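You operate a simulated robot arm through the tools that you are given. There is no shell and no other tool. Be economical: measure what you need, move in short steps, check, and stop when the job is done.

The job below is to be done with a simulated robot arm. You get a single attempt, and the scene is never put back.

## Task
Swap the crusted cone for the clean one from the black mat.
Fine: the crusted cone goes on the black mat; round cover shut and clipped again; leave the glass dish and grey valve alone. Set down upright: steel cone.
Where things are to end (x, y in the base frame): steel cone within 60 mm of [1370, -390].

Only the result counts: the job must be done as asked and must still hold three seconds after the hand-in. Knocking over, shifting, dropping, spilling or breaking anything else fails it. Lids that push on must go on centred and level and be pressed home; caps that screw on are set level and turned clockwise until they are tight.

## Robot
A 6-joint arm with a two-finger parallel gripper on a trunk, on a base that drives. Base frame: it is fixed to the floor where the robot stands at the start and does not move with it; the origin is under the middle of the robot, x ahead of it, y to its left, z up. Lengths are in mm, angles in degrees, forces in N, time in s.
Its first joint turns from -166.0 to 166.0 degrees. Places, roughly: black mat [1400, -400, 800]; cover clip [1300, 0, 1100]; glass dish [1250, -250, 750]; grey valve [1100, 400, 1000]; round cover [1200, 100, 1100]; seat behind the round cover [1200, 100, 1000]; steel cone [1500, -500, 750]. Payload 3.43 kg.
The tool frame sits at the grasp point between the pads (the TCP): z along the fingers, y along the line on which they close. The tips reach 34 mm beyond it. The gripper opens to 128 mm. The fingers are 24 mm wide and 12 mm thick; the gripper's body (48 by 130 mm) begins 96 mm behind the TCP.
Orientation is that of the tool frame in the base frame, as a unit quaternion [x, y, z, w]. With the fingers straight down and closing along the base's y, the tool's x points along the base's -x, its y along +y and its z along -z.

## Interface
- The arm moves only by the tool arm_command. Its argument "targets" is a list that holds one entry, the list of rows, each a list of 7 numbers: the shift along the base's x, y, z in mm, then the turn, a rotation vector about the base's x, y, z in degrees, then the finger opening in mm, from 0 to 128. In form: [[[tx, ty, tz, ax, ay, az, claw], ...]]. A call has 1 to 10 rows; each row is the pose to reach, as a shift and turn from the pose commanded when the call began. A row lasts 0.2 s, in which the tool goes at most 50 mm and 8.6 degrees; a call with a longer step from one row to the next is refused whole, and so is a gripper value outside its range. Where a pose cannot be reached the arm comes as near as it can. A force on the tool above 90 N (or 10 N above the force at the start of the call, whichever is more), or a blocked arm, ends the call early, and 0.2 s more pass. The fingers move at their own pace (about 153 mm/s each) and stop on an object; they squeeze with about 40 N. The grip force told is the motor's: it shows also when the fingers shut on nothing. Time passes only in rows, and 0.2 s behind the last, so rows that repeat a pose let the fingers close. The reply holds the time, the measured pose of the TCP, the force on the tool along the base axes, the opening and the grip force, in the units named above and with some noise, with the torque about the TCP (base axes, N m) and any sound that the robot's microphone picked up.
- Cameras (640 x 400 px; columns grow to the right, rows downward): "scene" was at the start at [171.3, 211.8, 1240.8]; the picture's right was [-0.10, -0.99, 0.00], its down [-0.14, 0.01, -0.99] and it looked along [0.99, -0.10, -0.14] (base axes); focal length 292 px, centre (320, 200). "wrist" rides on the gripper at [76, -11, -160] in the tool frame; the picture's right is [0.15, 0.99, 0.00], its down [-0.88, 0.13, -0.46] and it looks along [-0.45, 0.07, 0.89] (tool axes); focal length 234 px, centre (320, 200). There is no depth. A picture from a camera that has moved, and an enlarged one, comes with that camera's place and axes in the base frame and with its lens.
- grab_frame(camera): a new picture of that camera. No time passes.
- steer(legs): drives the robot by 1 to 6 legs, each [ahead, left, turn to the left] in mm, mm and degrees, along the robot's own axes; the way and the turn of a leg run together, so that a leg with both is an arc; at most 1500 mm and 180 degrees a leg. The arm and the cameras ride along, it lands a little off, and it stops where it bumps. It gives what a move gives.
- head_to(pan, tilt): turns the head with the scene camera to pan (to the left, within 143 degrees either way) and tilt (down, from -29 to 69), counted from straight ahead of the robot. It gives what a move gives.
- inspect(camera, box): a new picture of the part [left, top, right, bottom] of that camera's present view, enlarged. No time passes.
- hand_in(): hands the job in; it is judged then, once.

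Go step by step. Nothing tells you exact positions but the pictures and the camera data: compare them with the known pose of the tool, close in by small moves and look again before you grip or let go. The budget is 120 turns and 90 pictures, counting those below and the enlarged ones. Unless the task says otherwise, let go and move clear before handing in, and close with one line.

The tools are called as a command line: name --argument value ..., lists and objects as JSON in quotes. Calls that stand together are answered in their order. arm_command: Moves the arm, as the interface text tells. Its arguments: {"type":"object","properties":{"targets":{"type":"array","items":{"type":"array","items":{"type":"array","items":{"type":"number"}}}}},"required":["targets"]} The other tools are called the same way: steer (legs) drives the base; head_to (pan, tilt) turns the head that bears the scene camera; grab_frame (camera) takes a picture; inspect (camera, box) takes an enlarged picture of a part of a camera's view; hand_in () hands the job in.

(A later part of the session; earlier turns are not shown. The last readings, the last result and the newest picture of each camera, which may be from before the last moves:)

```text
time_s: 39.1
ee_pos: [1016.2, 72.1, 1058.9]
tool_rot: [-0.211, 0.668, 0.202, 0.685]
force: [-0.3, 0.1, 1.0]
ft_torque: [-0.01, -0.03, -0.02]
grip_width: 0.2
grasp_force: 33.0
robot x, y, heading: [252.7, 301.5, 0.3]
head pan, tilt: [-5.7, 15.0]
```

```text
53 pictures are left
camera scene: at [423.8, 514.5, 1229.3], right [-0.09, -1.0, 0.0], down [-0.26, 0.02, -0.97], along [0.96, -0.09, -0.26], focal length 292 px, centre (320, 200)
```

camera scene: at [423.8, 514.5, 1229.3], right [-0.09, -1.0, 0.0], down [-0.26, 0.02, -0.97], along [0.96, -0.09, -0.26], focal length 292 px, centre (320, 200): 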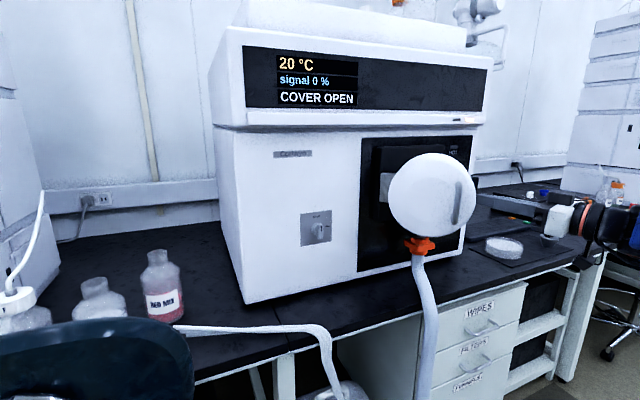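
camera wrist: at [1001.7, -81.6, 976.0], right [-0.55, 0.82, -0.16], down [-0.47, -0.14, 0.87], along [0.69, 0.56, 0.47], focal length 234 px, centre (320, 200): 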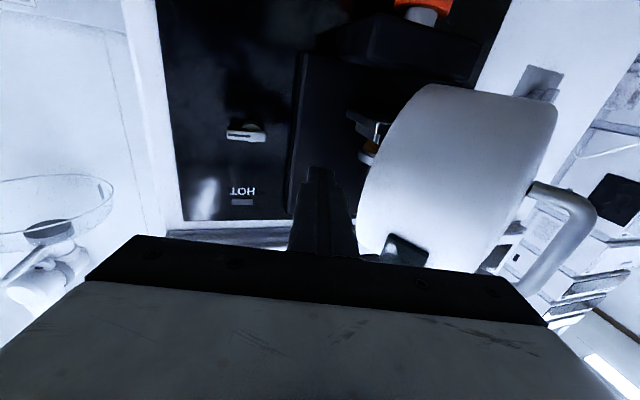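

arm_command --targets '[[[-17, 18, 0, 0, 0, 0, 0], [-34, 37, 0, 0, 0, 0, 0], [-46, 60, 0, 0, 0, 0, 0], [-57, 82, 0, 0, 0, 0, 0], [-63, 100, 0, 0, 0, 0, 0], [-66, 114, 0, 0, 0, 0, 0], [-66, 114, 0, 0, 0, 0, 0]]]'

grab_frame --camera "scene"

```text
time_s: 40.0
ee_pos: [961.7, 136.0, 1058.4]
tool_rot: [-0.211, 0.669, 0.202, 0.684]
force: [-29.4, -18.2, 0.6]
ft_torque: [-0.17, 0.18, 0.43]
grip_width: 0.0
grasp_force: 32.9
robot x, y, heading: [252.1, 301.5, 0.3]
head pan, tilt: [-5.7, 15.0]
stopped in row 4: the force on the tool passed its limit at 95 N (the readings are from after the stop); the commanded pose is now the measured one
```

```text
52 pictures are left
camera scene: at [421.5, 512.7, 1229.6], right [-0.1, -1.0, 0.0], down [-0.26, 0.03, -0.97], along [0.96, -0.09, -0.26], focal length 292 px, centre (320, 200)
```

scene: 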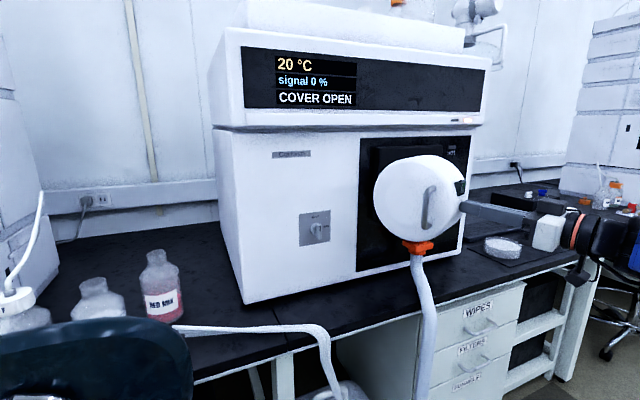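

grab_frame --camera "wrist"

```text
51 pictures are left
camera wrist: at [836.9, 36.5, 980.4], right [-0.55, 0.82, -0.16], down [-0.47, -0.14, 0.87], along [0.69, 0.55, 0.46], focal length 234 px, centre (320, 200)
```

wrist: 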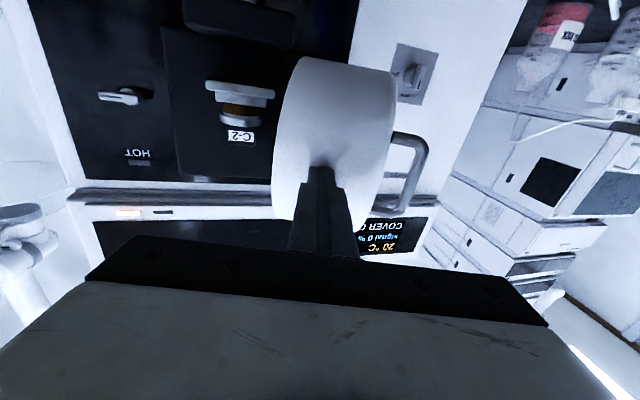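

The tip slid onto the cover's outer wall (cover about 70° open). I can see the fouled cone C-2 in the seat. I'll back out and re-enter inside the rim.

arm_command --targets '[[[-30, -22, 0, 0, 0, 0, 0], [-36, -60, 0, 0, 0, 0, 0], [-10, -86, 0, 0, 0, 0, 0], [25, -76, 0, 0, 0, 0, 0], [60, -64, 0, 0, 0, 0, 0], [72, -58, 0, 0, 0, 0, 0], [72, -58, 0, 0, 0, 0, 0]]]'

grab_frame --camera "wrist"

```text
time_s: 41.6
ee_pos: [1037.2, 80.3, 1058.6]
tool_rot: [-0.21, 0.669, 0.202, 0.683]
force: [-0.1, -0.7, 0.4]
ft_torque: [0.01, -0.01, 0.01]
grip_width: 0.0
grasp_force: 33.1
robot x, y, heading: [250.7, 301.8, 0.4]
head pan, tilt: [-5.7, 15.0]
```

```text
50 pictures are left
camera wrist: at [911.1, -19.1, 980.2], right [-0.55, 0.82, -0.16], down [-0.47, -0.14, 0.87], along [0.69, 0.55, 0.46], focal length 234 px, centre (320, 200)
```

wrist: 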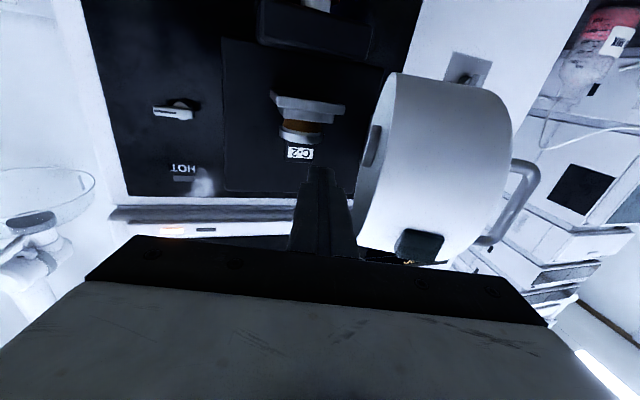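

Now inside the rim. Pushing it wider.

arm_command --targets '[[[-22, 16, 0, 0, 0, 0, 0], [-43, 43, 0, 0, 0, 0, 0], [-50, 59, 0, 0, 0, 0, 0], [-57, 75, 0, 0, 0, 0, 0], [-62, 92, 0, 0, 0, 0, 0], [-66, 109, 0, 0, 0, 0, 0], [-68, 126, 0, 0, 0, 0, 0], [-69, 144, 0, 0, 0, 0, 0]]]'

grab_frame --camera "scene"

```text
time_s: 43.4
ee_pos: [967.0, 222.6, 1057.8]
tool_rot: [-0.21, 0.669, 0.202, 0.683]
force: [-0.3, -0.1, -0.4]
ft_torque: [0.0, -0.02, 0.01]
grip_width: 0.0
grasp_force: 33.2
robot x, y, heading: [251.9, 300.1, 0.0]
head pan, tilt: [-5.7, 15.0]
```

```text
49 pictures are left
camera scene: at [423.0, 513.7, 1229.3], right [-0.1, -1.0, 0.0], down [-0.26, 0.02, -0.97], along [0.96, -0.09, -0.26], focal length 292 px, centre (320, 200)
```

scene: 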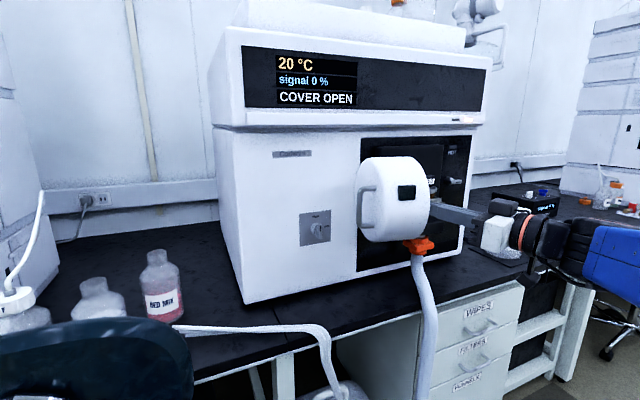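

Good, past 100°. A bit further for clearance, then out for a view of the seat.

arm_command --targets '[[[2, 18, 0, 0, 0, 0, 0], [5, 36, 0, 0, 0, 0, 0], [9, 54, 0, 0, 0, 0, 0], [9, 54, 0, 0, 0, 0, 0]]]'

arm_command --targets '[[[-25, -30, 0, 0, 0, -4, 20], [-45, -75, 0, 0, 0, -8, 60], [-55, -120, 0, 0, 0, -14, 60], [-60, -165, 0, 0, 0, -20, 60], [-60, -165, 0, 0, 0, -20, 60]]]'

grab_frame --camera "wrist"

```text
time_s: 44.4
ee_pos: [974.8, 277.6, 1057.6]
tool_rot: [-0.21, 0.669, 0.202, 0.683]
force: [0.7, -0.3, -0.7]
ft_torque: [-0.02, 0.01, -0.02]
grip_width: 0.0
grasp_force: 32.9
robot x, y, heading: [251.0, 305.9, 0.3]
head pan, tilt: [-5.7, 15.0]
```

```text
time_s: 45.6
ee_pos: [915.8, 111.6, 1057.2]
tool_rot: [-0.091, 0.696, 0.081, 0.708]
force: [-0.1, -0.5, 0.0]
ft_torque: [0.02, 0.01, 0.01]
grip_width: 59.9
grasp_force: 0.1
robot x, y, heading: [249.4, 301.9, 0.3]
head pan, tilt: [-5.7, 15.0]
```

```text
48 pictures are left
camera wrist: at [764.7, 60.5, 979.3], right [-0.23, 0.96, -0.16], down [-0.49, 0.03, 0.87], along [0.84, 0.28, 0.46], focal length 234 px, centre (320, 200)
```

wrist: 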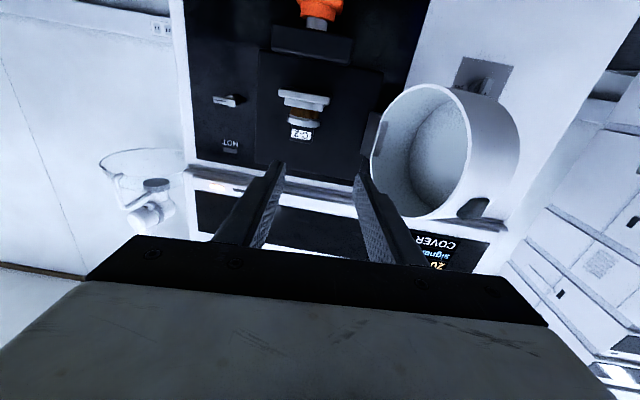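

inspect --camera "wrist" --box '[250, 40, 390, 180]'

inspect --camera "scene" --box '[350, 130, 490, 240]'

```text
2.86 times, centred on (320, 110) of wrist
camera zoom: at [764.7, 60.5, 979.3], right [-0.23, 0.96, -0.16], down [-0.49, 0.03, 0.87], along [0.84, 0.28, 0.46], focal length 669 px, centre (320, 457)
```

zoom: 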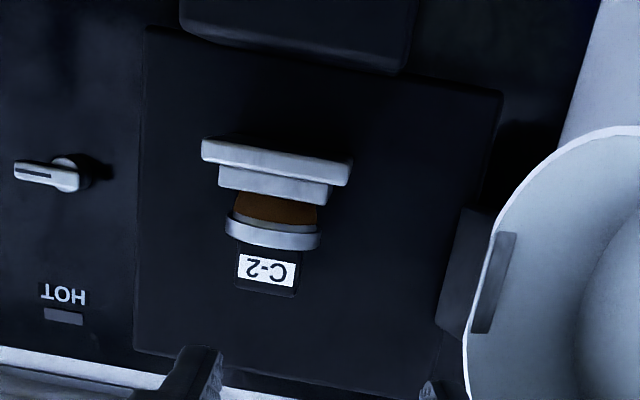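

```text
3.64 times, centred on (420, 185) of scene
camera zoom: at [423.0, 513.7, 1229.3], right [-0.1, -1.0, 0.0], down [-0.26, 0.02, -0.97], along [0.96, -0.09, -0.26], focal length 1062 px, centre (-44, 254)
```

zoom: 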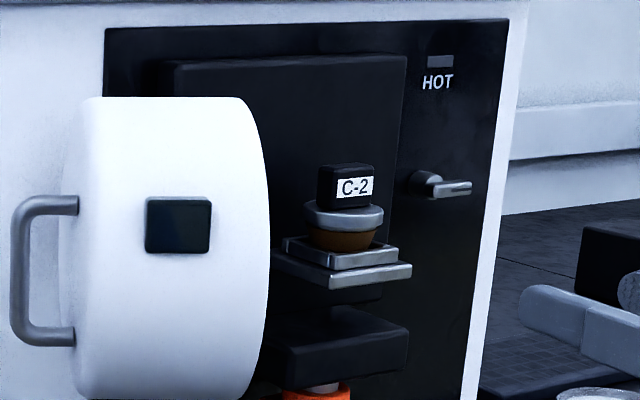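

The seat is a shelf; cone C-2 (brown crust) stands upright in it with its knob up, at about [1188, 141, 1072]. So everything can be done with the tool pointing down. I'll lift and turn the tool down.

arm_command --targets '[[[-10, 0, 20, -0.97, 8.4, -1.1, 80], [-20, 0, 40, -1.9, 16.8, -2.2, 80], [-20, 0, 60, -2.9, 25.2, -3.2, 80], [-20, 0, 80, -3.9, 33.6, -4.3, 80], [-20, 0, 100, -4.8, 42, -5.4, 80], [-20, 0, 120, -5.8, 50.4, -6.5, 80], [-20, 0, 140, -6.8, 58.8, -7.5, 80], [-20, 0, 150, -7.7, 67.2, -8.6, 80], [-20, 0, 150, -8.7, 75.6, -9.7, 80], [-20, 0, 150, -9.6, 84, -10.8, 80]]]'

arm_command --targets '[[[0, 0, 0, -0.8, 6.5, -0.8, 80], [0, 0, 0, -0.8, 6.5, -0.8, 80]]]'

steer --legs '[[150, 0, 0]]'

grab_frame --camera "wrist"

```text
time_s: 47.8
ee_pos: [894.5, 111.9, 1208.7]
tool_rot: [-0.008, 0.998, 0.006, 0.056]
force: [-1.2, 0.1, 0.1]
ft_torque: [-0.03, -0.06, -0.06]
grip_width: 80.0
grasp_force: 0.1
robot x, y, heading: [250.7, 300.7, -0.0]
head pan, tilt: [-5.7, 15.0]
```

```text
time_s: 48.4
ee_pos: [897.2, 111.0, 1172.1]
tool_rot: [0.0, 1.0, -0.002, 0.002]
force: [0.6, 0.4, -0.4]
ft_torque: [0.03, 0.0, 0.02]
grip_width: 80.1
grasp_force: 0.0
out of reach, approached as far as the arm can: row 1, 2
robot x, y, heading: [251.5, 302.1, 0.3]
head pan, tilt: [-5.7, 15.0]
```

```text
time_s: 49.8
ee_pos: [1046.5, 111.1, 1172.0]
tool_rot: [-0.001, 1.0, -0.001, 0.002]
force: [0.3, -0.4, 0.2]
ft_torque: [-0.01, 0.03, 0.03]
grip_width: 80.0
grasp_force: 0.0
robot x, y, heading: [401.8, 301.8, 0.2]
head pan, tilt: [-5.7, 15.0]
```

```text
45 pictures are left
camera wrist: at [970.0, 101.1, 1332.0], right [-0.15, 0.99, 0.0], down [0.88, 0.13, 0.46], along [0.45, 0.06, -0.89], focal length 234 px, centre (320, 200)
```

wrist: 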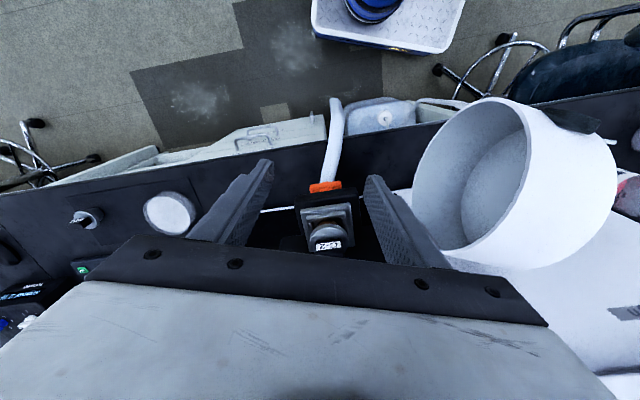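

inspect --camera "wrist" --box '[270, 170, 390, 270]'

grab_frame --camera "scene"

```text
4.00 times, centred on (330, 220) of wrist
camera zoom: at [970.0, 101.1, 1332.0], right [-0.15, 0.99, 0.0], down [0.88, 0.13, 0.46], along [0.45, 0.06, -0.89], focal length 937 px, centre (280, 120)
```

zoom: 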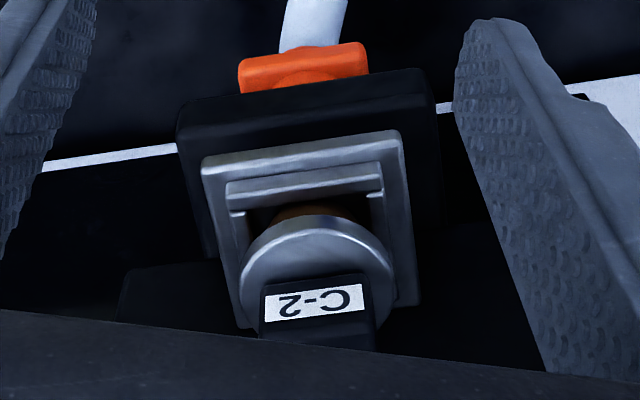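

```text
43 pictures are left
camera scene: at [572.8, 514.3, 1229.3], right [-0.1, -1.0, 0.0], down [-0.26, 0.02, -0.97], along [0.96, -0.09, -0.26], focal length 292 px, centre (320, 200)
```

scene: 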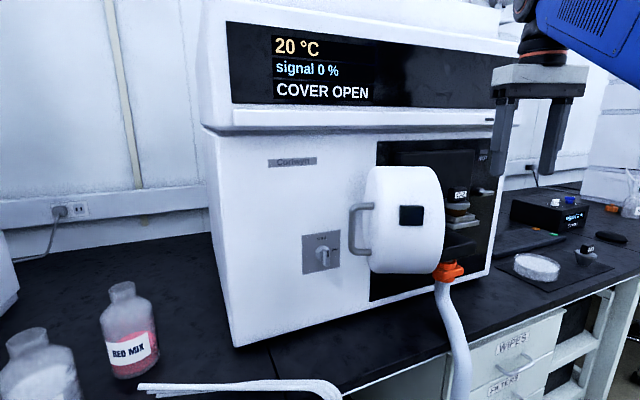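

Knob: centre about [1184, 141], from z≈1060 to 1085. I'll go above it, then check.

arm_command --targets '[[[45, 10, -5, 0, 0, 0, 64], [90, 20, -12, 0, 0, 0, 64], [137, 30, -22, 0, 0, 0, 64], [137, 30, -22, 0, 0, 0, 64]]]'

grab_frame --camera "wrist"

inspect --camera "scene" --box '[370, 40, 570, 260]'

```text
time_s: 50.8
ee_pos: [1184.0, 142.9, 1151.1]
tool_rot: [0.0, 1.0, -0.002, 0.003]
force: [-0.3, -0.6, -0.3]
ft_torque: [0.01, 0.03, 0.02]
grip_width: 63.8
grasp_force: 0.1
robot x, y, heading: [401.0, 298.7, 0.4]
head pan, tilt: [-5.7, 15.0]
```

```text
42 pictures are left
camera wrist: at [1107.7, 131.2, 1310.5], right [-0.15, 0.99, 0.0], down [0.88, 0.13, 0.46], along [0.45, 0.06, -0.89], focal length 234 px, centre (320, 200)
```

wrist: 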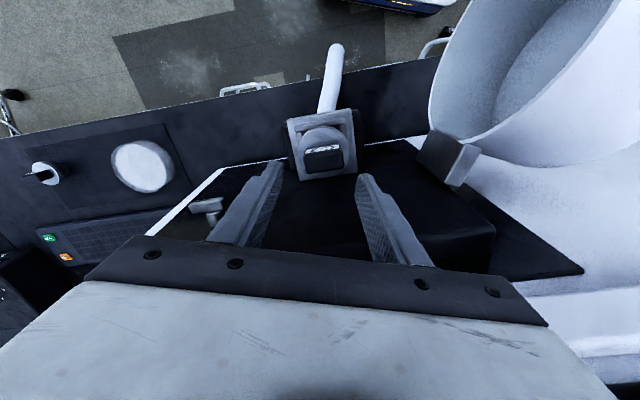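

```text
1.82 times, centred on (470, 150) of scene
camera zoom: at [572.7, 514.4, 1229.3], right [-0.1, -1.0, 0.0], down [-0.26, 0.02, -0.97], along [0.96, -0.09, -0.26], focal length 531 px, centre (47, 291)
```

zoom: 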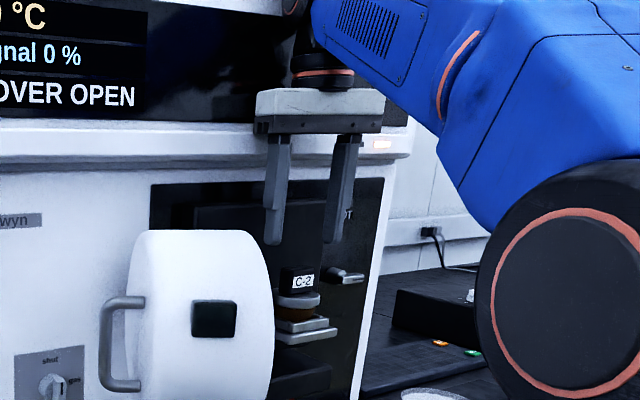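

Knob centre reads [1178, 143]. Descending with a 6 mm correction.

arm_command --targets '[[[-6, 0, -20, 0, 0, 0, 64], [-6, 0, -38, 0, 0, 0, 64], [-6, 0, -53, 0, 0, 0, 64], [-6, 0, -53, 0, 0, 0, 64]]]'

grab_frame --camera "wrist"

inspect --camera "scene" --box '[430, 130, 530, 250]'

```text
time_s: 51.8
ee_pos: [1177.3, 141.8, 1098.3]
tool_rot: [-0.001, 1.0, -0.002, 0.003]
force: [0.5, 0.6, -0.1]
ft_torque: [0.0, 0.01, -0.01]
grip_width: 64.1
grasp_force: 0.1
robot x, y, heading: [405.0, 300.1, 0.3]
head pan, tilt: [-5.7, 15.0]
```

```text
40 pictures are left
camera wrist: at [1101.0, 130.8, 1257.1], right [-0.15, 0.99, 0.0], down [0.88, 0.13, 0.46], along [0.45, 0.06, -0.89], focal length 234 px, centre (320, 200)
```

wrist: 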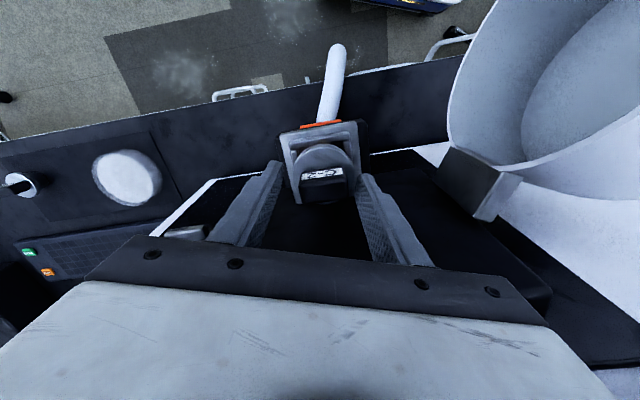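

```text
3.33 times, centred on (480, 190) of scene
camera zoom: at [572.8, 514.3, 1229.3], right [-0.1, -1.0, 0.0], down [-0.26, 0.02, -0.97], along [0.96, -0.09, -0.26], focal length 974 px, centre (-213, 233)
```

zoom: 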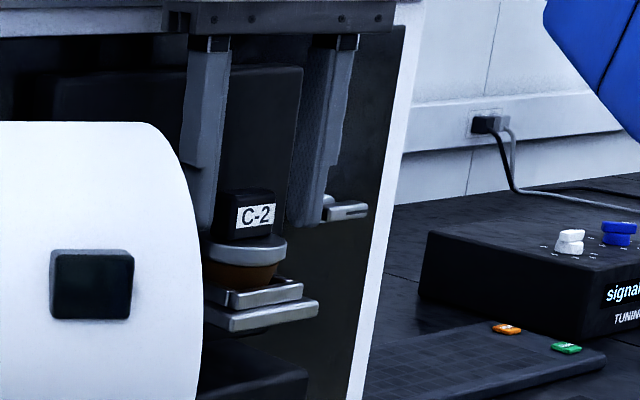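

Tips straddle the knob just above the flange. Closing.

arm_command --targets '[[[0, 0, 0, 0, 0, 0, 45], [0, 0, 0, 0, 0, 0, 30], [0, 0, 0, 0, 0, 0, 20], [0, 0, 0, 0, 0, 0, 20]]]'

```text
time_s: 52.8
ee_pos: [1178.6, 142.1, 1097.5]
tool_rot: [-0.001, 1.0, -0.001, 0.002]
force: [-1.0, 7.5, 0.2]
ft_torque: [0.53, 0.02, 0.05]
grip_width: 43.4
grasp_force: 40.0
robot x, y, heading: [400.0, 302.1, 0.4]
head pan, tilt: [-5.7, 15.0]
```

Gripped at 43 mm. Lifting slowly.

arm_command --targets '[[[0, -0.5, 5, 0, 0, 0, 10], [0, -0.5, 12, 0, 0, 0, 10], [0, -0.5, 22, 0, 0, 0, 10], [0, -0.5, 22, 0, 0, 0, 10]]]'

inspect --camera "scene" --box '[430, 130, 530, 250]'

```text
time_s: 53.8
ee_pos: [1178.9, 141.3, 1119.0]
tool_rot: [-0.001, 1.0, -0.002, 0.002]
force: [1.0, 0.2, -2.1]
ft_torque: [-0.03, -0.02, -0.04]
grip_width: 43.3
grasp_force: 40.5
robot x, y, heading: [403.2, 304.4, 0.0]
head pan, tilt: [-5.7, 15.0]
```

```text
3.33 times, centred on (480, 190) of scene
camera zoom: at [572.8, 514.3, 1229.3], right [-0.1, -1.0, 0.0], down [-0.26, 0.02, -0.97], along [0.96, -0.09, -0.26], focal length 974 px, centre (-213, 233)
```

zoom: 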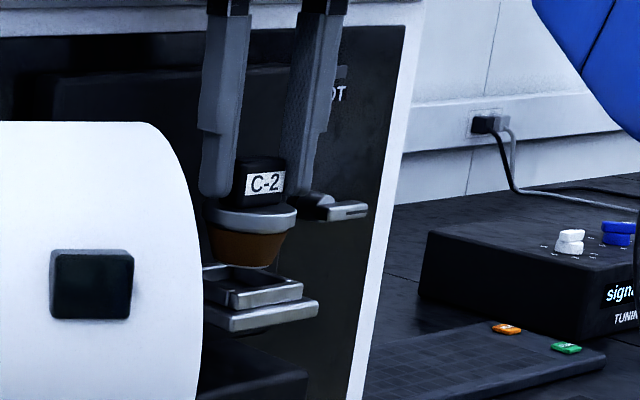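

C-2 is out, visibly crusted. I'll lift, bring it back from the machine, and look at the platform path before driving right to the mat.

arm_command --targets '[[[0, 0, 16, 0, 0, 0, 10], [0, 0, 32, 0, 0, 0, 10], [-35, -5, 34, 0, 0, 0, 10], [-70, -10, 36, 0, 0, 0, 10], [-105, -15, 36, 0, 0, 0, 10], [-140, -20, 36, 0, 0, 0, 10], [-175, -30, 36, 0, 0, 0, 10], [-175, -30, 36, 0, 0, 0, 10]]]'

steer --legs '[[0, -550, 0], [80, 0, 0]]'

head_to --pan -30 --tilt 28

grab_frame --camera "scene"

grab_frame --camera "wrist"

```text
time_s: 55.6
ee_pos: [1002.9, 111.0, 1156.0]
tool_rot: [-0.001, 1.0, -0.002, 0.002]
force: [-0.2, 0.2, -2.1]
ft_torque: [-0.03, 0.02, 0.02]
grip_width: 43.4
grasp_force: 40.1
robot x, y, heading: [401.8, 300.8, 0.2]
head pan, tilt: [-5.7, 15.0]
```

```text
time_s: 59.4
ee_pos: [1084.1, -439.6, 1156.1]
tool_rot: [0.001, 1.0, -0.002, 0.002]
force: [0.6, -0.2, -2.3]
ft_torque: [0.01, 0.02, 0.02]
grip_width: 42.8
grasp_force: 40.0
robot x, y, heading: [484.3, -247.9, -0.1]
head pan, tilt: [-5.7, 15.0]
```

```text
time_s: 60.3
ee_pos: [1084.6, -438.7, 1156.7]
tool_rot: [0.0, 1.0, -0.002, 0.001]
force: [0.3, 0.4, -3.4]
ft_torque: [0.02, -0.01, 0.02]
grip_width: 42.9
grasp_force: 39.8
robot x, y, heading: [482.0, -245.4, -0.2]
head pan, tilt: [-30.0, 28.0]
```

```text
37 pictures are left
camera scene: at [641.0, -72.5, 1208.3], right [-0.5, -0.87, 0.0], down [-0.41, 0.23, -0.88], along [0.77, -0.44, -0.47], focal length 292 px, centre (320, 200)
```

scene: 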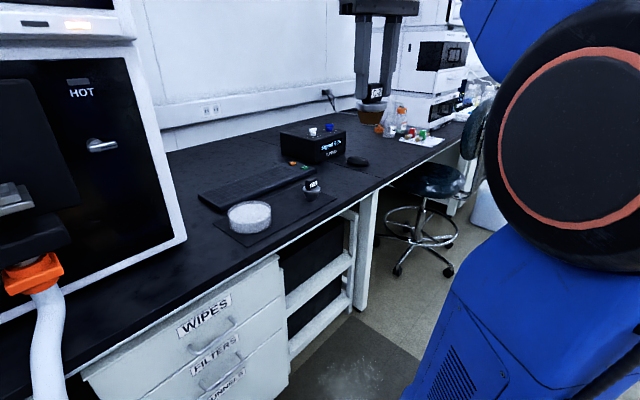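

```text
36 pictures are left
camera wrist: at [1006.7, -450.8, 1315.7], right [-0.14, 0.99, 0.0], down [0.88, 0.13, 0.46], along [0.45, 0.06, -0.89], focal length 234 px, centre (320, 200)
```

wrist: 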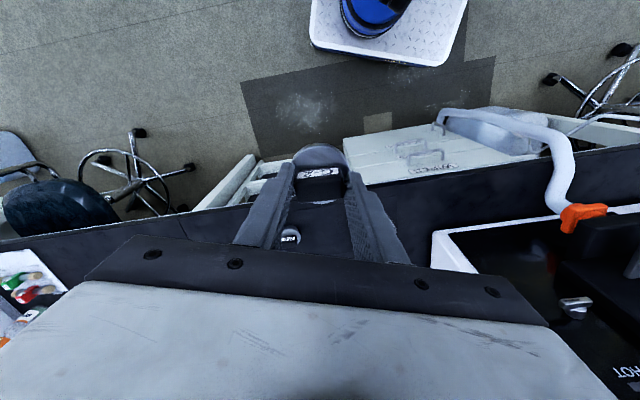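

inspect --camera "scene" --box '[190, 150, 370, 260]'

inspect --camera "wrist" --box '[260, 210, 330, 260]'

```text
3.56 times, centred on (280, 205) of scene
camera zoom: at [641.0, -72.5, 1208.3], right [-0.5, -0.87, 0.0], down [-0.41, 0.23, -0.88], along [0.77, -0.44, -0.47], focal length 1039 px, centre (462, 182)
```

zoom: 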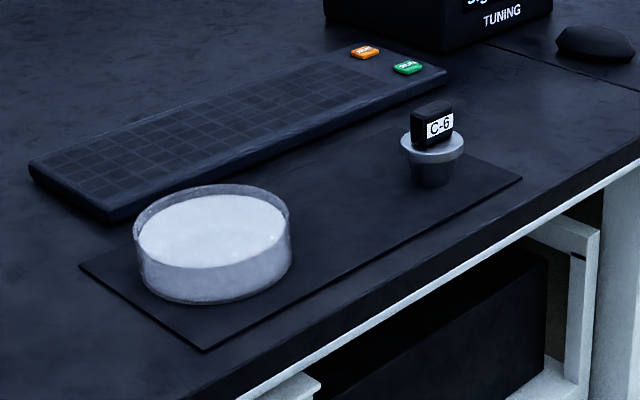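

```text
8.00 times, centred on (295, 235) of wrist
camera zoom: at [1006.7, -450.8, 1315.7], right [-0.14, 0.99, 0.0], down [0.88, 0.13, 0.46], along [0.45, 0.06, -0.89], focal length 1873 px, centre (520, -80)
```

zoom: 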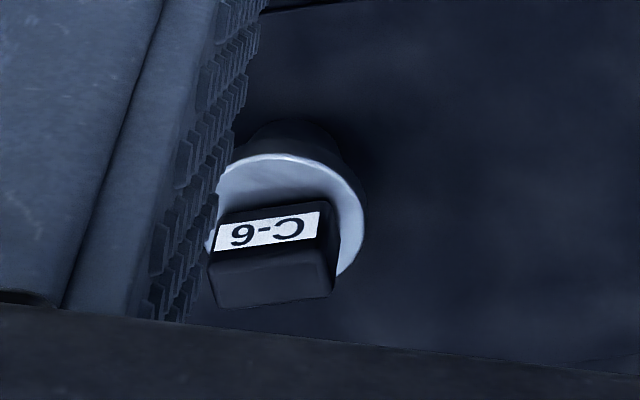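

Clean cone C-6 stands at about [1410, -482] (label z≈800); dish edge near y −310; so [1376, −388] on the mat is free. Moving C-2 over that place, still high.

arm_command --targets '[[[30, 6, -25, 0, 0, 0, 10], [65, 12, -50, 0, 0, 0, 10], [100, 18, -75, 0, 0, 0, 10], [135, 24, -100, 0, 0, 0, 10], [170, 30, -125, 0, 0, 0, 10], [200, 36, -155, 0, 0, 0, 10], [230, 42, -185, 0, 0, 0, 10], [262, 48, -210, 0, 0, 0, 10], [291, 51, -236, 0, 0, 0, 10], [291, 51, -236, 0, 0, 0, 10]]]'

grab_frame --camera "wrist"

inspect --camera "scene" --box '[190, 130, 370, 260]'

```text
time_s: 62.5
ee_pos: [1376.0, -387.6, 920.4]
tool_rot: [0.001, 1.0, -0.001, 0.002]
force: [-0.5, 0.6, -1.0]
ft_torque: [0.03, -0.02, -0.01]
grip_width: 42.9
grasp_force: 40.1
robot x, y, heading: [483.3, -248.3, -0.0]
head pan, tilt: [-30.0, 28.0]
```

```text
33 pictures are left
camera wrist: at [1299.3, -399.6, 1079.8], right [-0.14, 0.99, 0.0], down [0.88, 0.13, 0.46], along [0.45, 0.06, -0.89], focal length 234 px, centre (320, 200)
```

wrist: 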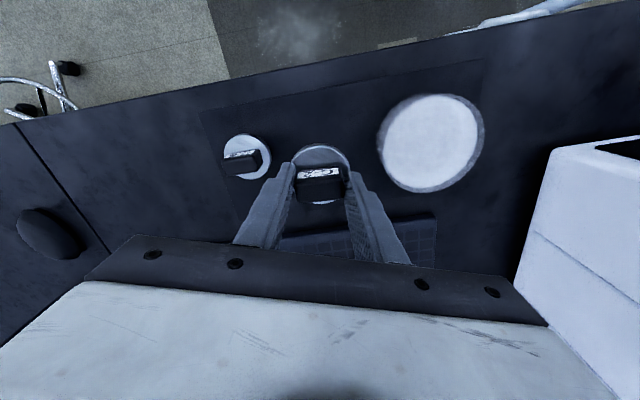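

```text
3.08 times, centred on (280, 195) of scene
camera zoom: at [640.9, -72.5, 1208.3], right [-0.5, -0.87, 0.0], down [-0.41, 0.23, -0.88], along [0.77, -0.44, -0.47], focal length 899 px, centre (443, 215)
```

zoom: 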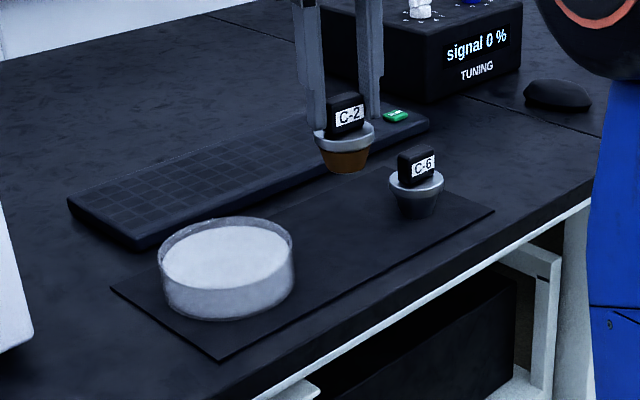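

Clear on both sides. Lowering to just above the mat.

arm_command --targets '[[[0, -3, -35, 0, 0, 0, 10], [0, -3, -65, 0, 0, 0, 10], [0, -3, -84, 0, 0, 0, 10], [0, -3, -84, 0, 0, 0, 10]]]'

inspect --camera "scene" --box '[220, 150, 360, 250]'

```text
time_s: 63.5
ee_pos: [1375.4, -391.9, 837.9]
tool_rot: [0.001, 1.0, -0.002, 0.003]
force: [2.0, -0.5, 22.1]
ft_torque: [0.24, 0.03, 0.04]
grip_width: 42.9
grasp_force: 40.3
robot x, y, heading: [483.0, -249.6, -0.0]
head pan, tilt: [-30.0, 28.0]
```

```text
4.00 times, centred on (290, 200) of scene
camera zoom: at [640.2, -72.4, 1208.4], right [-0.5, -0.87, 0.0], down [-0.41, 0.23, -0.88], along [0.77, -0.44, -0.47], focal length 1169 px, centre (440, 200)
```

zoom: 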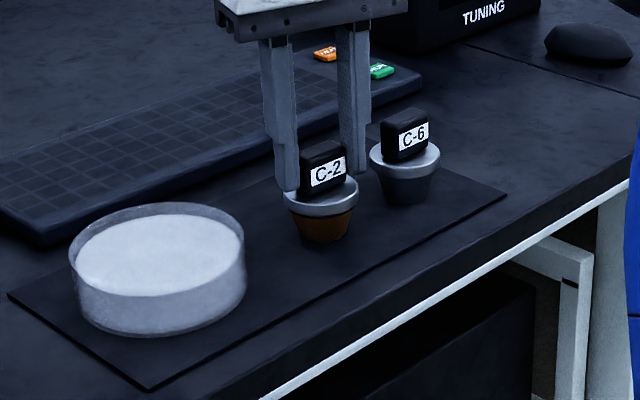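

Contact with the mat (22 N up) at TCP z≈838, cone upright. Releasing and lifting clear.

arm_command --targets '[[[0, 0, 1, 0, 0, 0, 46], [0, 0, 1, 0, 0, 0, 60], [0, 0, 1, 0, 0, 0, 60], [0, 0, 20, 0, 0, 0, 60], [0, 0, 50, 0, 0, 0, 60], [0, 0, 75, 0, 0, 0, 60], [0, 0, 75, 0, 0, 0, 60]]]'

grab_frame --camera "wrist"

```text
time_s: 65.1
ee_pos: [1375.3, -391.5, 910.4]
tool_rot: [0.001, 1.0, -0.002, 0.001]
force: [0.2, 1.6, 0.0]
ft_torque: [0.01, 0.01, 0.02]
grip_width: 60.1
grasp_force: 0.0
robot x, y, heading: [483.1, -247.5, -0.1]
head pan, tilt: [-30.0, 28.0]
```

```text
30 pictures are left
camera wrist: at [1298.2, -402.5, 1070.5], right [-0.14, 0.99, 0.0], down [0.88, 0.13, 0.46], along [0.45, 0.06, -0.89], focal length 234 px, centre (320, 200)
```

wrist: 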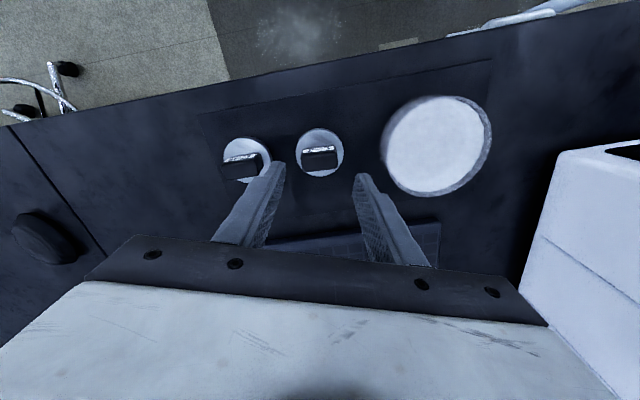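

C-2 stands on the mat. C-6 reads [1397, −478]; moving above it and partly down.

arm_command --targets '[[[10, -43, 0, 0, 0, 0, 64], [22, -86, 0, 0, 0, 0, 64], [22, -86, -25, 0, 0, 0, 64], [22, -86, -25, 0, 0, 0, 64]]]'

grab_frame --camera "wrist"

```text
time_s: 66.1
ee_pos: [1395.6, -479.2, 885.4]
tool_rot: [0.001, 1.0, -0.001, 0.002]
force: [-0.8, -0.1, -0.1]
ft_torque: [-0.02, -0.01, 0.04]
grip_width: 63.6
grasp_force: 0.1
robot x, y, heading: [486.1, -246.0, 0.1]
head pan, tilt: [-30.0, 28.0]
```

```text
29 pictures are left
camera wrist: at [1319.3, -489.4, 1044.8], right [-0.14, 0.99, 0.0], down [0.88, 0.13, 0.46], along [0.45, 0.06, -0.89], focal length 234 px, centre (320, 200)
```

wrist: 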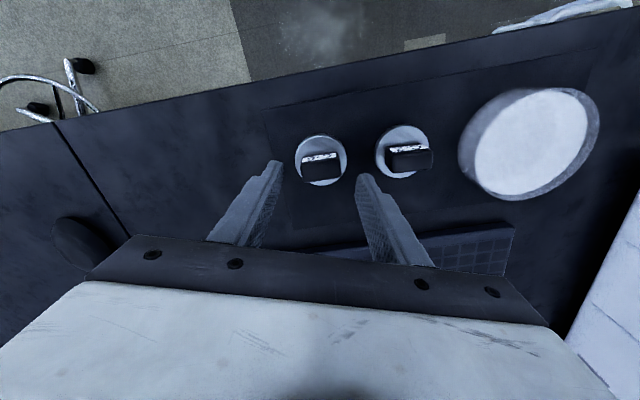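

Aligned. Descending to the same grasp height as C-2 and closing.

arm_command --targets '[[[0, 0, -20, 0, 0, 0, 58], [0, 0, -38, 0, 0, 0, 58], [0, 0, -47, 0, 0, 0, 58], [0, 0, -47, 0, 0, 0, 58], [0, 0, -47, 0, 0, 0, 40], [0, 0, -47, 0, 0, 0, 20], [0, 0, -47, 0, 0, 0, 20]]]'

inspect --camera "scene" --box '[220, 150, 360, 250]'

```text
time_s: 67.7
ee_pos: [1397.1, -478.3, 839.0]
tool_rot: [0.001, 1.0, -0.002, 0.002]
force: [-0.2, 1.6, -0.5]
ft_torque: [0.07, -0.03, 0.02]
grip_width: 43.2
grasp_force: 39.8
robot x, y, heading: [484.1, -249.7, 0.1]
head pan, tilt: [-30.0, 28.0]
```

```text
4.00 times, centred on (290, 200) of scene
camera zoom: at [640.9, -72.5, 1208.3], right [-0.5, -0.87, 0.0], down [-0.41, 0.23, -0.88], along [0.76, -0.44, -0.47], focal length 1169 px, centre (440, 200)
```

zoom: 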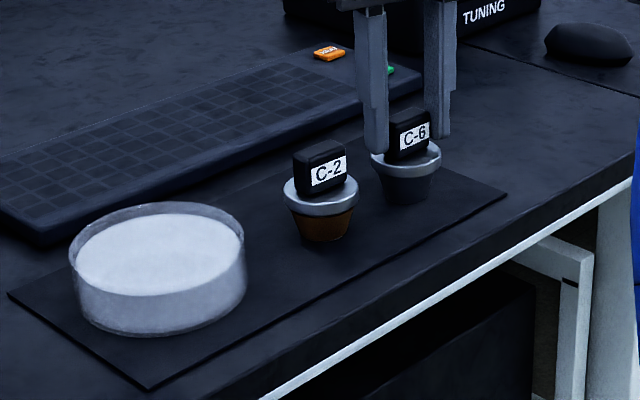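

C-6 held. Lifting straight up, then back to the carry pose.

arm_command --targets '[[[0, 0, 20, 0, 0, 0, 10], [0, 0, 55, 0, 0, 0, 10], [0, 0, 95, 0, 0, 0, 10], [-40, 5, 120, 0, 0, 0, 10], [-80, 10, 147, 0, 0, 0, 10], [-120, 15, 174, 0, 0, 0, 10], [-160, 20, 202, 0, 0, 0, 10], [-200, 25, 230, 0, 0, 0, 10], [-238, 30, 260, 0, 0, 0, 10], [-275, 38, 290, 0, 0, 0, 10]]]'

arm_command --targets '[[[-20, 0, 14, 0, 0, 0, 10], [-38, 0, 28, 0, 0, 0, 10], [-38, 0, 28, 0, 0, 0, 10]]]'

```text
time_s: 69.9
ee_pos: [1122.4, -439.7, 1130.4]
tool_rot: [0.0, 1.0, -0.001, 0.002]
force: [1.2, 0.9, -2.7]
ft_torque: [0.04, 0.08, -0.02]
grip_width: 43.1
grasp_force: 39.8
robot x, y, heading: [486.0, -248.6, -0.1]
head pan, tilt: [-30.0, 28.0]
```

```text
time_s: 70.7
ee_pos: [1083.3, -439.4, 1158.5]
tool_rot: [0.002, 1.0, -0.002, 0.001]
force: [-0.9, 0.2, -2.2]
ft_torque: [-0.01, 0.02, 0.05]
grip_width: 43.3
grasp_force: 40.1
robot x, y, heading: [479.4, -248.7, 0.0]
head pan, tilt: [-30.0, 28.0]
```

steer --legs '[[-80, 0, 0], [0, 550, 0]]'

head_to --pan -10 --tilt 15

grab_frame --camera "scene"

```text
time_s: 74.5
ee_pos: [1003.0, 111.6, 1159.0]
tool_rot: [0.001, 1.0, -0.001, 0.002]
force: [-0.2, 0.1, -1.7]
ft_torque: [-0.02, 0.0, 0.0]
grip_width: 43.1
grasp_force: 39.9
robot x, y, heading: [402.6, 301.6, 0.5]
head pan, tilt: [-30.0, 28.0]
```

```text
time_s: 75.4
ee_pos: [1003.0, 112.0, 1158.9]
tool_rot: [0.0, 1.0, -0.002, 0.002]
force: [0.3, -0.1, -2.3]
ft_torque: [-0.04, 0.01, -0.04]
grip_width: 43.1
grasp_force: 40.3
robot x, y, heading: [401.9, 301.7, 0.1]
head pan, tilt: [-10.0, 15.0]
```

```text
27 pictures are left
camera scene: at [572.1, 507.7, 1229.3], right [-0.17, -0.99, 0.0], down [-0.26, 0.04, -0.97], along [0.95, -0.17, -0.26], focal length 292 px, centre (320, 200)
```

scene: 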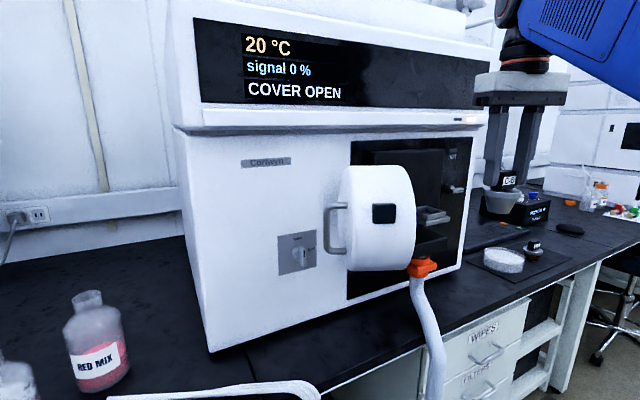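

grab_frame --camera "wrist"

```text
26 pictures are left
camera wrist: at [925.6, 101.0, 1318.1], right [-0.15, 0.99, 0.0], down [0.88, 0.13, 0.46], along [0.45, 0.06, -0.89], focal length 234 px, centre (320, 200)
```

wrist: 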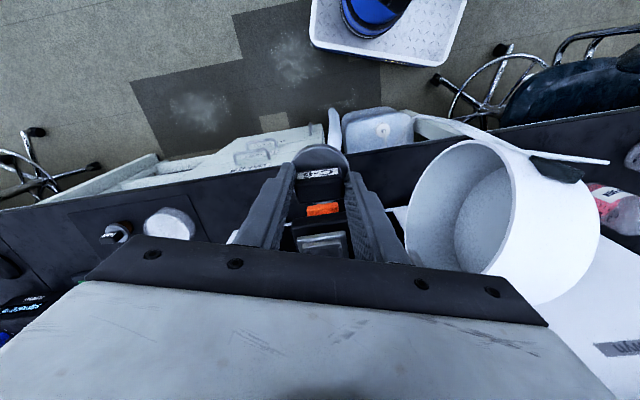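

C-6 is held the same way as C-2 was. Moving above the seat.

arm_command --targets '[[[35, 6, -2, 0, 0, 0, 10], [70, 12, -4, 0, 0, 0, 10], [105, 18, -6, 0, 0, 0, 10], [140, 24, -7, 0, 0, 0, 10], [176, 30, -8, 0, 0, 0, 10], [176, 30, -8, 0, 0, 0, 10], [176, 30, -25, 0, 0, 0, 10], [176, 30, -25, 0, 0, 0, 10]]]'

inspect --camera "scene" --box '[380, 110, 500, 250]'

inspect --camera "wrist" --box '[260, 100, 380, 220]'

```text
time_s: 77.2
ee_pos: [1178.5, 142.2, 1133.2]
tool_rot: [0.0, 1.0, -0.002, 0.002]
force: [0.6, 0.3, -1.6]
ft_torque: [0.04, -0.01, -0.02]
grip_width: 42.7
grasp_force: 40.4
robot x, y, heading: [400.5, 301.2, 0.2]
head pan, tilt: [-10.0, 15.0]
```

```text
2.86 times, centred on (440, 180) of scene
camera zoom: at [572.2, 507.7, 1229.3], right [-0.17, -0.99, 0.0], down [-0.26, 0.04, -0.97], along [0.95, -0.16, -0.26], focal length 835 px, centre (-23, 257)
```

zoom: 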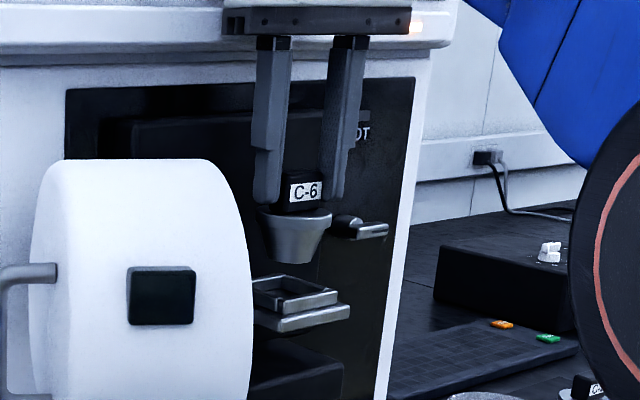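

```text
3.33 times, centred on (320, 160) of wrist
camera zoom: at [1101.3, 131.0, 1293.1], right [-0.15, 0.99, 0.0], down [0.88, 0.13, 0.46], along [0.45, 0.06, -0.89], focal length 781 px, centre (320, 333)
```

zoom: 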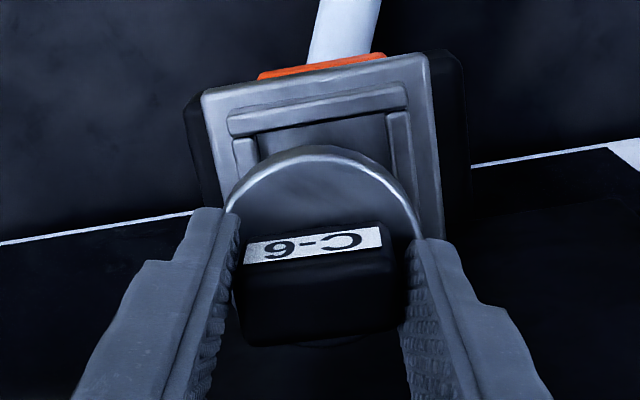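

Centred over the pocket. Lowering to contact.

arm_command --targets '[[[0, 0, -12, 0, 0, 0, 10], [0, 0, -24, 0, 0, 0, 10], [0, 0, -31, 0, 0, 0, 10], [0, 0, -34, 0, 0, 0, 10], [0, 0, -36, 0, 0, 0, 10], [0, 0, -37, 0, 0, 0, 10]]]'

inspect --camera "scene" --box '[400, 150, 480, 230]'

```text
time_s: 78.6
ee_pos: [1177.3, 143.9, 1098.7]
tool_rot: [-0.001, 1.0, -0.002, 0.003]
force: [-1.8, 12.8, 19.2]
ft_torque: [1.02, 0.15, 0.11]
grip_width: 42.8
grasp_force: 39.5
robot x, y, heading: [400.2, 301.4, 0.3]
head pan, tilt: [-10.0, 15.0]
```

```text
5.00 times, centred on (440, 190) of scene
camera zoom: at [571.4, 508.5, 1229.3], right [-0.17, -0.99, 0.0], down [-0.25, 0.04, -0.97], along [0.95, -0.16, -0.26], focal length 1461 px, centre (-280, 250)
```

zoom: 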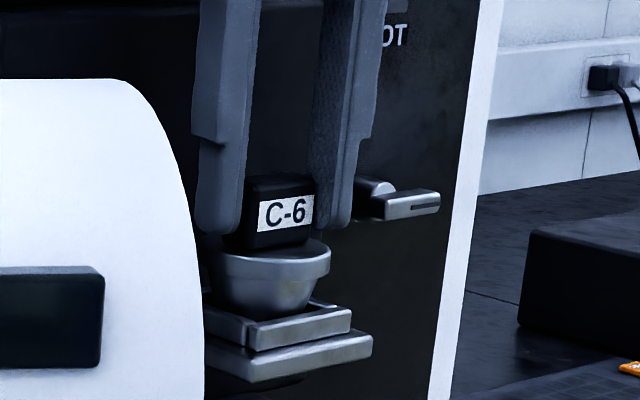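

Contact at the same height as C-2 had been (TCP z≈1098.5), with a slight side load. I'll relieve it by 1.5 mm and release.

arm_command --targets '[[[0, 1.5, 0, 0, 0, 0, 10], [0, 1.5, -1, 0, 0, 0, 10], [0, 1.5, -1, 0, 0, 0, 48], [0, 1.5, -1, 0, 0, 0, 62], [0, 1.5, -1, 0, 0, 0, 62]]]'

inspect --camera "scene" --box '[400, 150, 480, 230]'

inspect --camera "wrist" --box '[260, 100, 380, 220]'

```text
time_s: 79.8
ee_pos: [1177.1, 143.2, 1095.4]
tool_rot: [0.0, 1.0, -0.003, 0.002]
force: [-0.2, 0.1, -0.2]
ft_torque: [0.01, -0.02, -0.03]
grip_width: 62.1
grasp_force: 0.1
robot x, y, heading: [399.2, 303.9, -0.0]
head pan, tilt: [-10.0, 15.0]
```

```text
5.00 times, centred on (440, 190) of scene
camera zoom: at [572.1, 507.7, 1229.3], right [-0.17, -0.99, 0.0], down [-0.26, 0.04, -0.97], along [0.95, -0.16, -0.26], focal length 1461 px, centre (-280, 250)
```

zoom: 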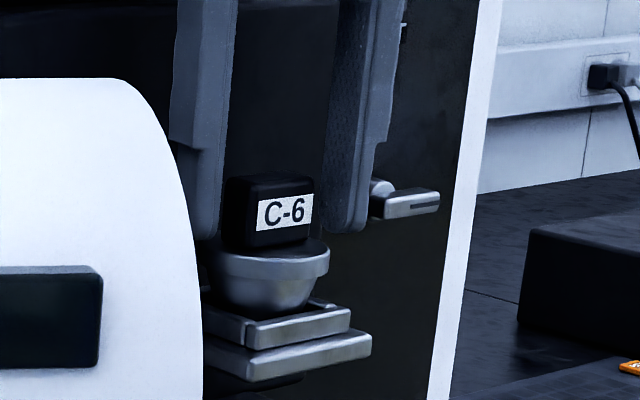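

```text
3.33 times, centred on (320, 160) of wrist
camera zoom: at [1101.6, 132.5, 1254.9], right [-0.15, 0.99, 0.0], down [0.88, 0.13, 0.46], along [0.45, 0.06, -0.89], focal length 781 px, centre (320, 333)
```

zoom: 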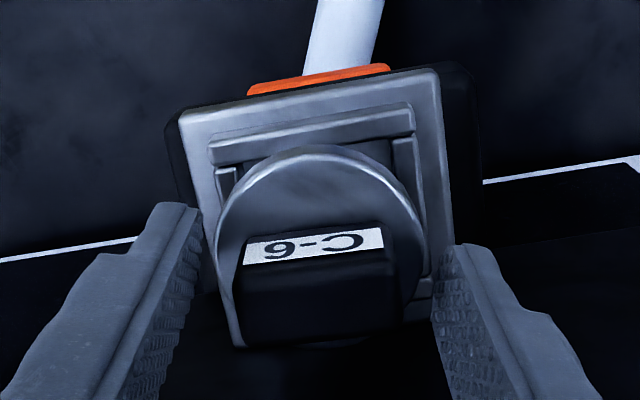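

C-6 sits centred and level at the same height C-2 had. Rising and backing out.

arm_command --targets '[[[0, 0, 20, 0, 0, 0, 62], [0, 0, 55, 0, 0, 0, 62], [-35, -5, 55, 0, 0, 0, 62], [-75, -10, 55, 0, 0, 0, 62], [-115, -20, 55, 0, 0, 0, 62], [-155, -30, 55, 0, 0, 0, 30], [-190, -40, 55, 0, 0, 0, 0], [-230, -50, 55, 0, 0, 0, 0], [-230, -50, 55, 0, 0, 0, 0]]]'

grab_frame --camera "wrist"

```text
time_s: 81.8
ee_pos: [948.8, 92.9, 1151.1]
tool_rot: [0.0, 1.0, -0.002, 0.002]
force: [0.5, 0.0, 0.2]
ft_torque: [0.03, 0.01, -0.01]
grip_width: 0.0
grasp_force: 33.0
robot x, y, heading: [402.7, 301.6, 0.1]
head pan, tilt: [-10.0, 15.0]
```

```text
20 pictures are left
camera wrist: at [871.3, 83.2, 1310.1], right [-0.15, 0.99, 0.0], down [0.88, 0.13, 0.46], along [0.45, 0.06, -0.89], focal length 234 px, centre (320, 200)
```

wrist: 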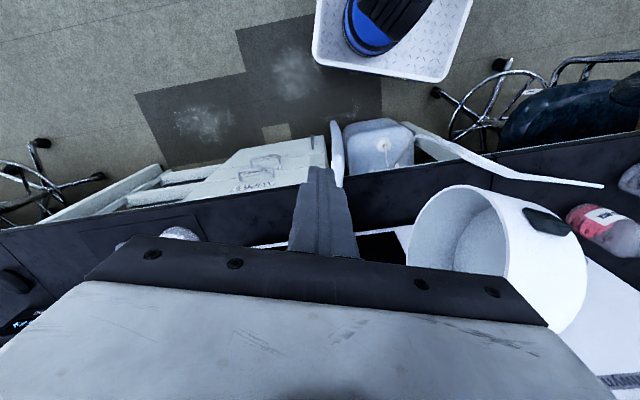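

Now to close the cover: I'll use the closed fingers, pointing down, as a peg. First go around the cover's free edge to its outer side.

arm_command --targets '[[[-40, 15, 0, 0, 0, 0, 0], [-64, 50, -5, 0, 0, 0, 0], [-64, 95, -10, 0, 0, 0, 0], [-64, 140, -15, 0, 0, 0, 0], [-64, 185, -20, 0, 0, 0, 0], [-64, 230, -25, 0, 0, 0, 0], [-64, 275, -30, 0, 0, 0, 0], [-64, 315, -35, 0, 0, 0, 0], [-64, 342, -40, 0, 0, 0, 0], [-64, 342, -55, 0, 0, 0, 0]]]'

arm_command --targets '[[[40, 0, -5, 0, 0, 0, 0], [80, 0, -5, 0, 0, 0, 0], [120, 0, -5, 0, 0, 0, 0], [120, 0, -5, 0, 0, 0, 0]]]'

grab_frame --camera "wrist"

```text
time_s: 84.0
ee_pos: [884.7, 435.2, 1095.3]
tool_rot: [0.001, 1.0, -0.001, 0.003]
force: [-0.4, 0.0, 0.2]
ft_torque: [0.0, 0.02, -0.01]
grip_width: 0.0
grasp_force: 33.3
out of reach, approached as far as the arm can: row 3
robot x, y, heading: [405.2, 299.4, 0.3]
head pan, tilt: [-10.0, 15.0]
```

```text
time_s: 85.0
ee_pos: [1004.7, 436.0, 1090.9]
tool_rot: [0.0, 1.0, -0.002, 0.001]
force: [0.5, -0.2, 0.0]
ft_torque: [0.02, -0.02, 0.02]
grip_width: 0.1
grasp_force: 32.7
robot x, y, heading: [399.3, 305.3, 0.2]
head pan, tilt: [-10.0, 15.0]
```

```text
19 pictures are left
camera wrist: at [928.6, 424.5, 1251.2], right [-0.15, 0.99, 0.0], down [0.88, 0.13, 0.46], along [0.45, 0.06, -0.89], focal length 234 px, centre (320, 200)
```

wrist: 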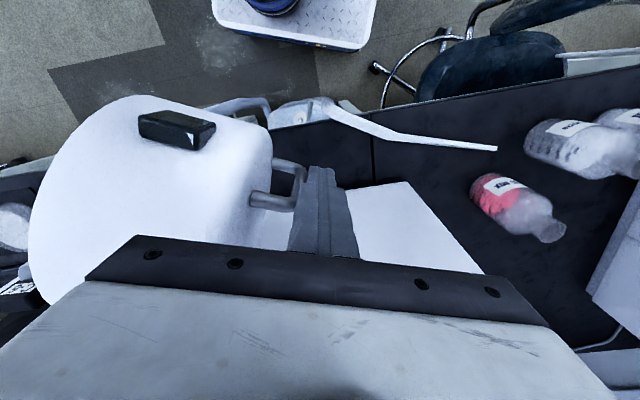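

The handle bar is right beside the tip, at [1013, 417]; that gives hinge ≈ [1182, 276] and an opening of 111°. I'll go around the handle, further left, then onto the cover face.

arm_command --targets '[[[-4, 20, 0, 0, 0, 0, 0], [0, 38, 0, 0, 0, 0, 0], [35, 38, 0, 0, 0, 0, 0], [66, 32, 0, 0, 0, 0, 0], [66, 0, 0, 0, 0, 0, 0], [62, -12, 0, 0, 0, 0, 0], [62, -12, 0, 0, 0, 0, 0]]]'

grab_frame --camera "wrist"

```text
time_s: 86.6
ee_pos: [1066.6, 422.5, 1090.4]
tool_rot: [0.0, 1.0, -0.001, 0.002]
force: [-0.2, -0.4, 0.0]
ft_torque: [-0.02, 0.0, 0.03]
grip_width: 0.2
grasp_force: 33.0
robot x, y, heading: [403.3, 301.4, 0.1]
head pan, tilt: [-10.0, 15.0]
```

```text
18 pictures are left
camera wrist: at [989.9, 412.6, 1249.8], right [-0.15, 0.99, 0.0], down [0.88, 0.13, 0.46], along [0.45, 0.06, -0.89], focal length 234 px, centre (320, 200)
```

wrist: 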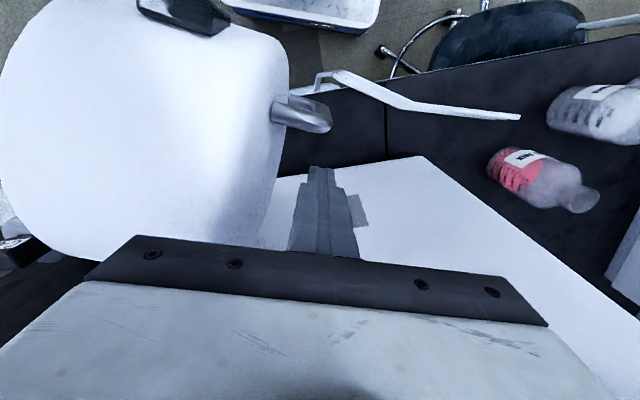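

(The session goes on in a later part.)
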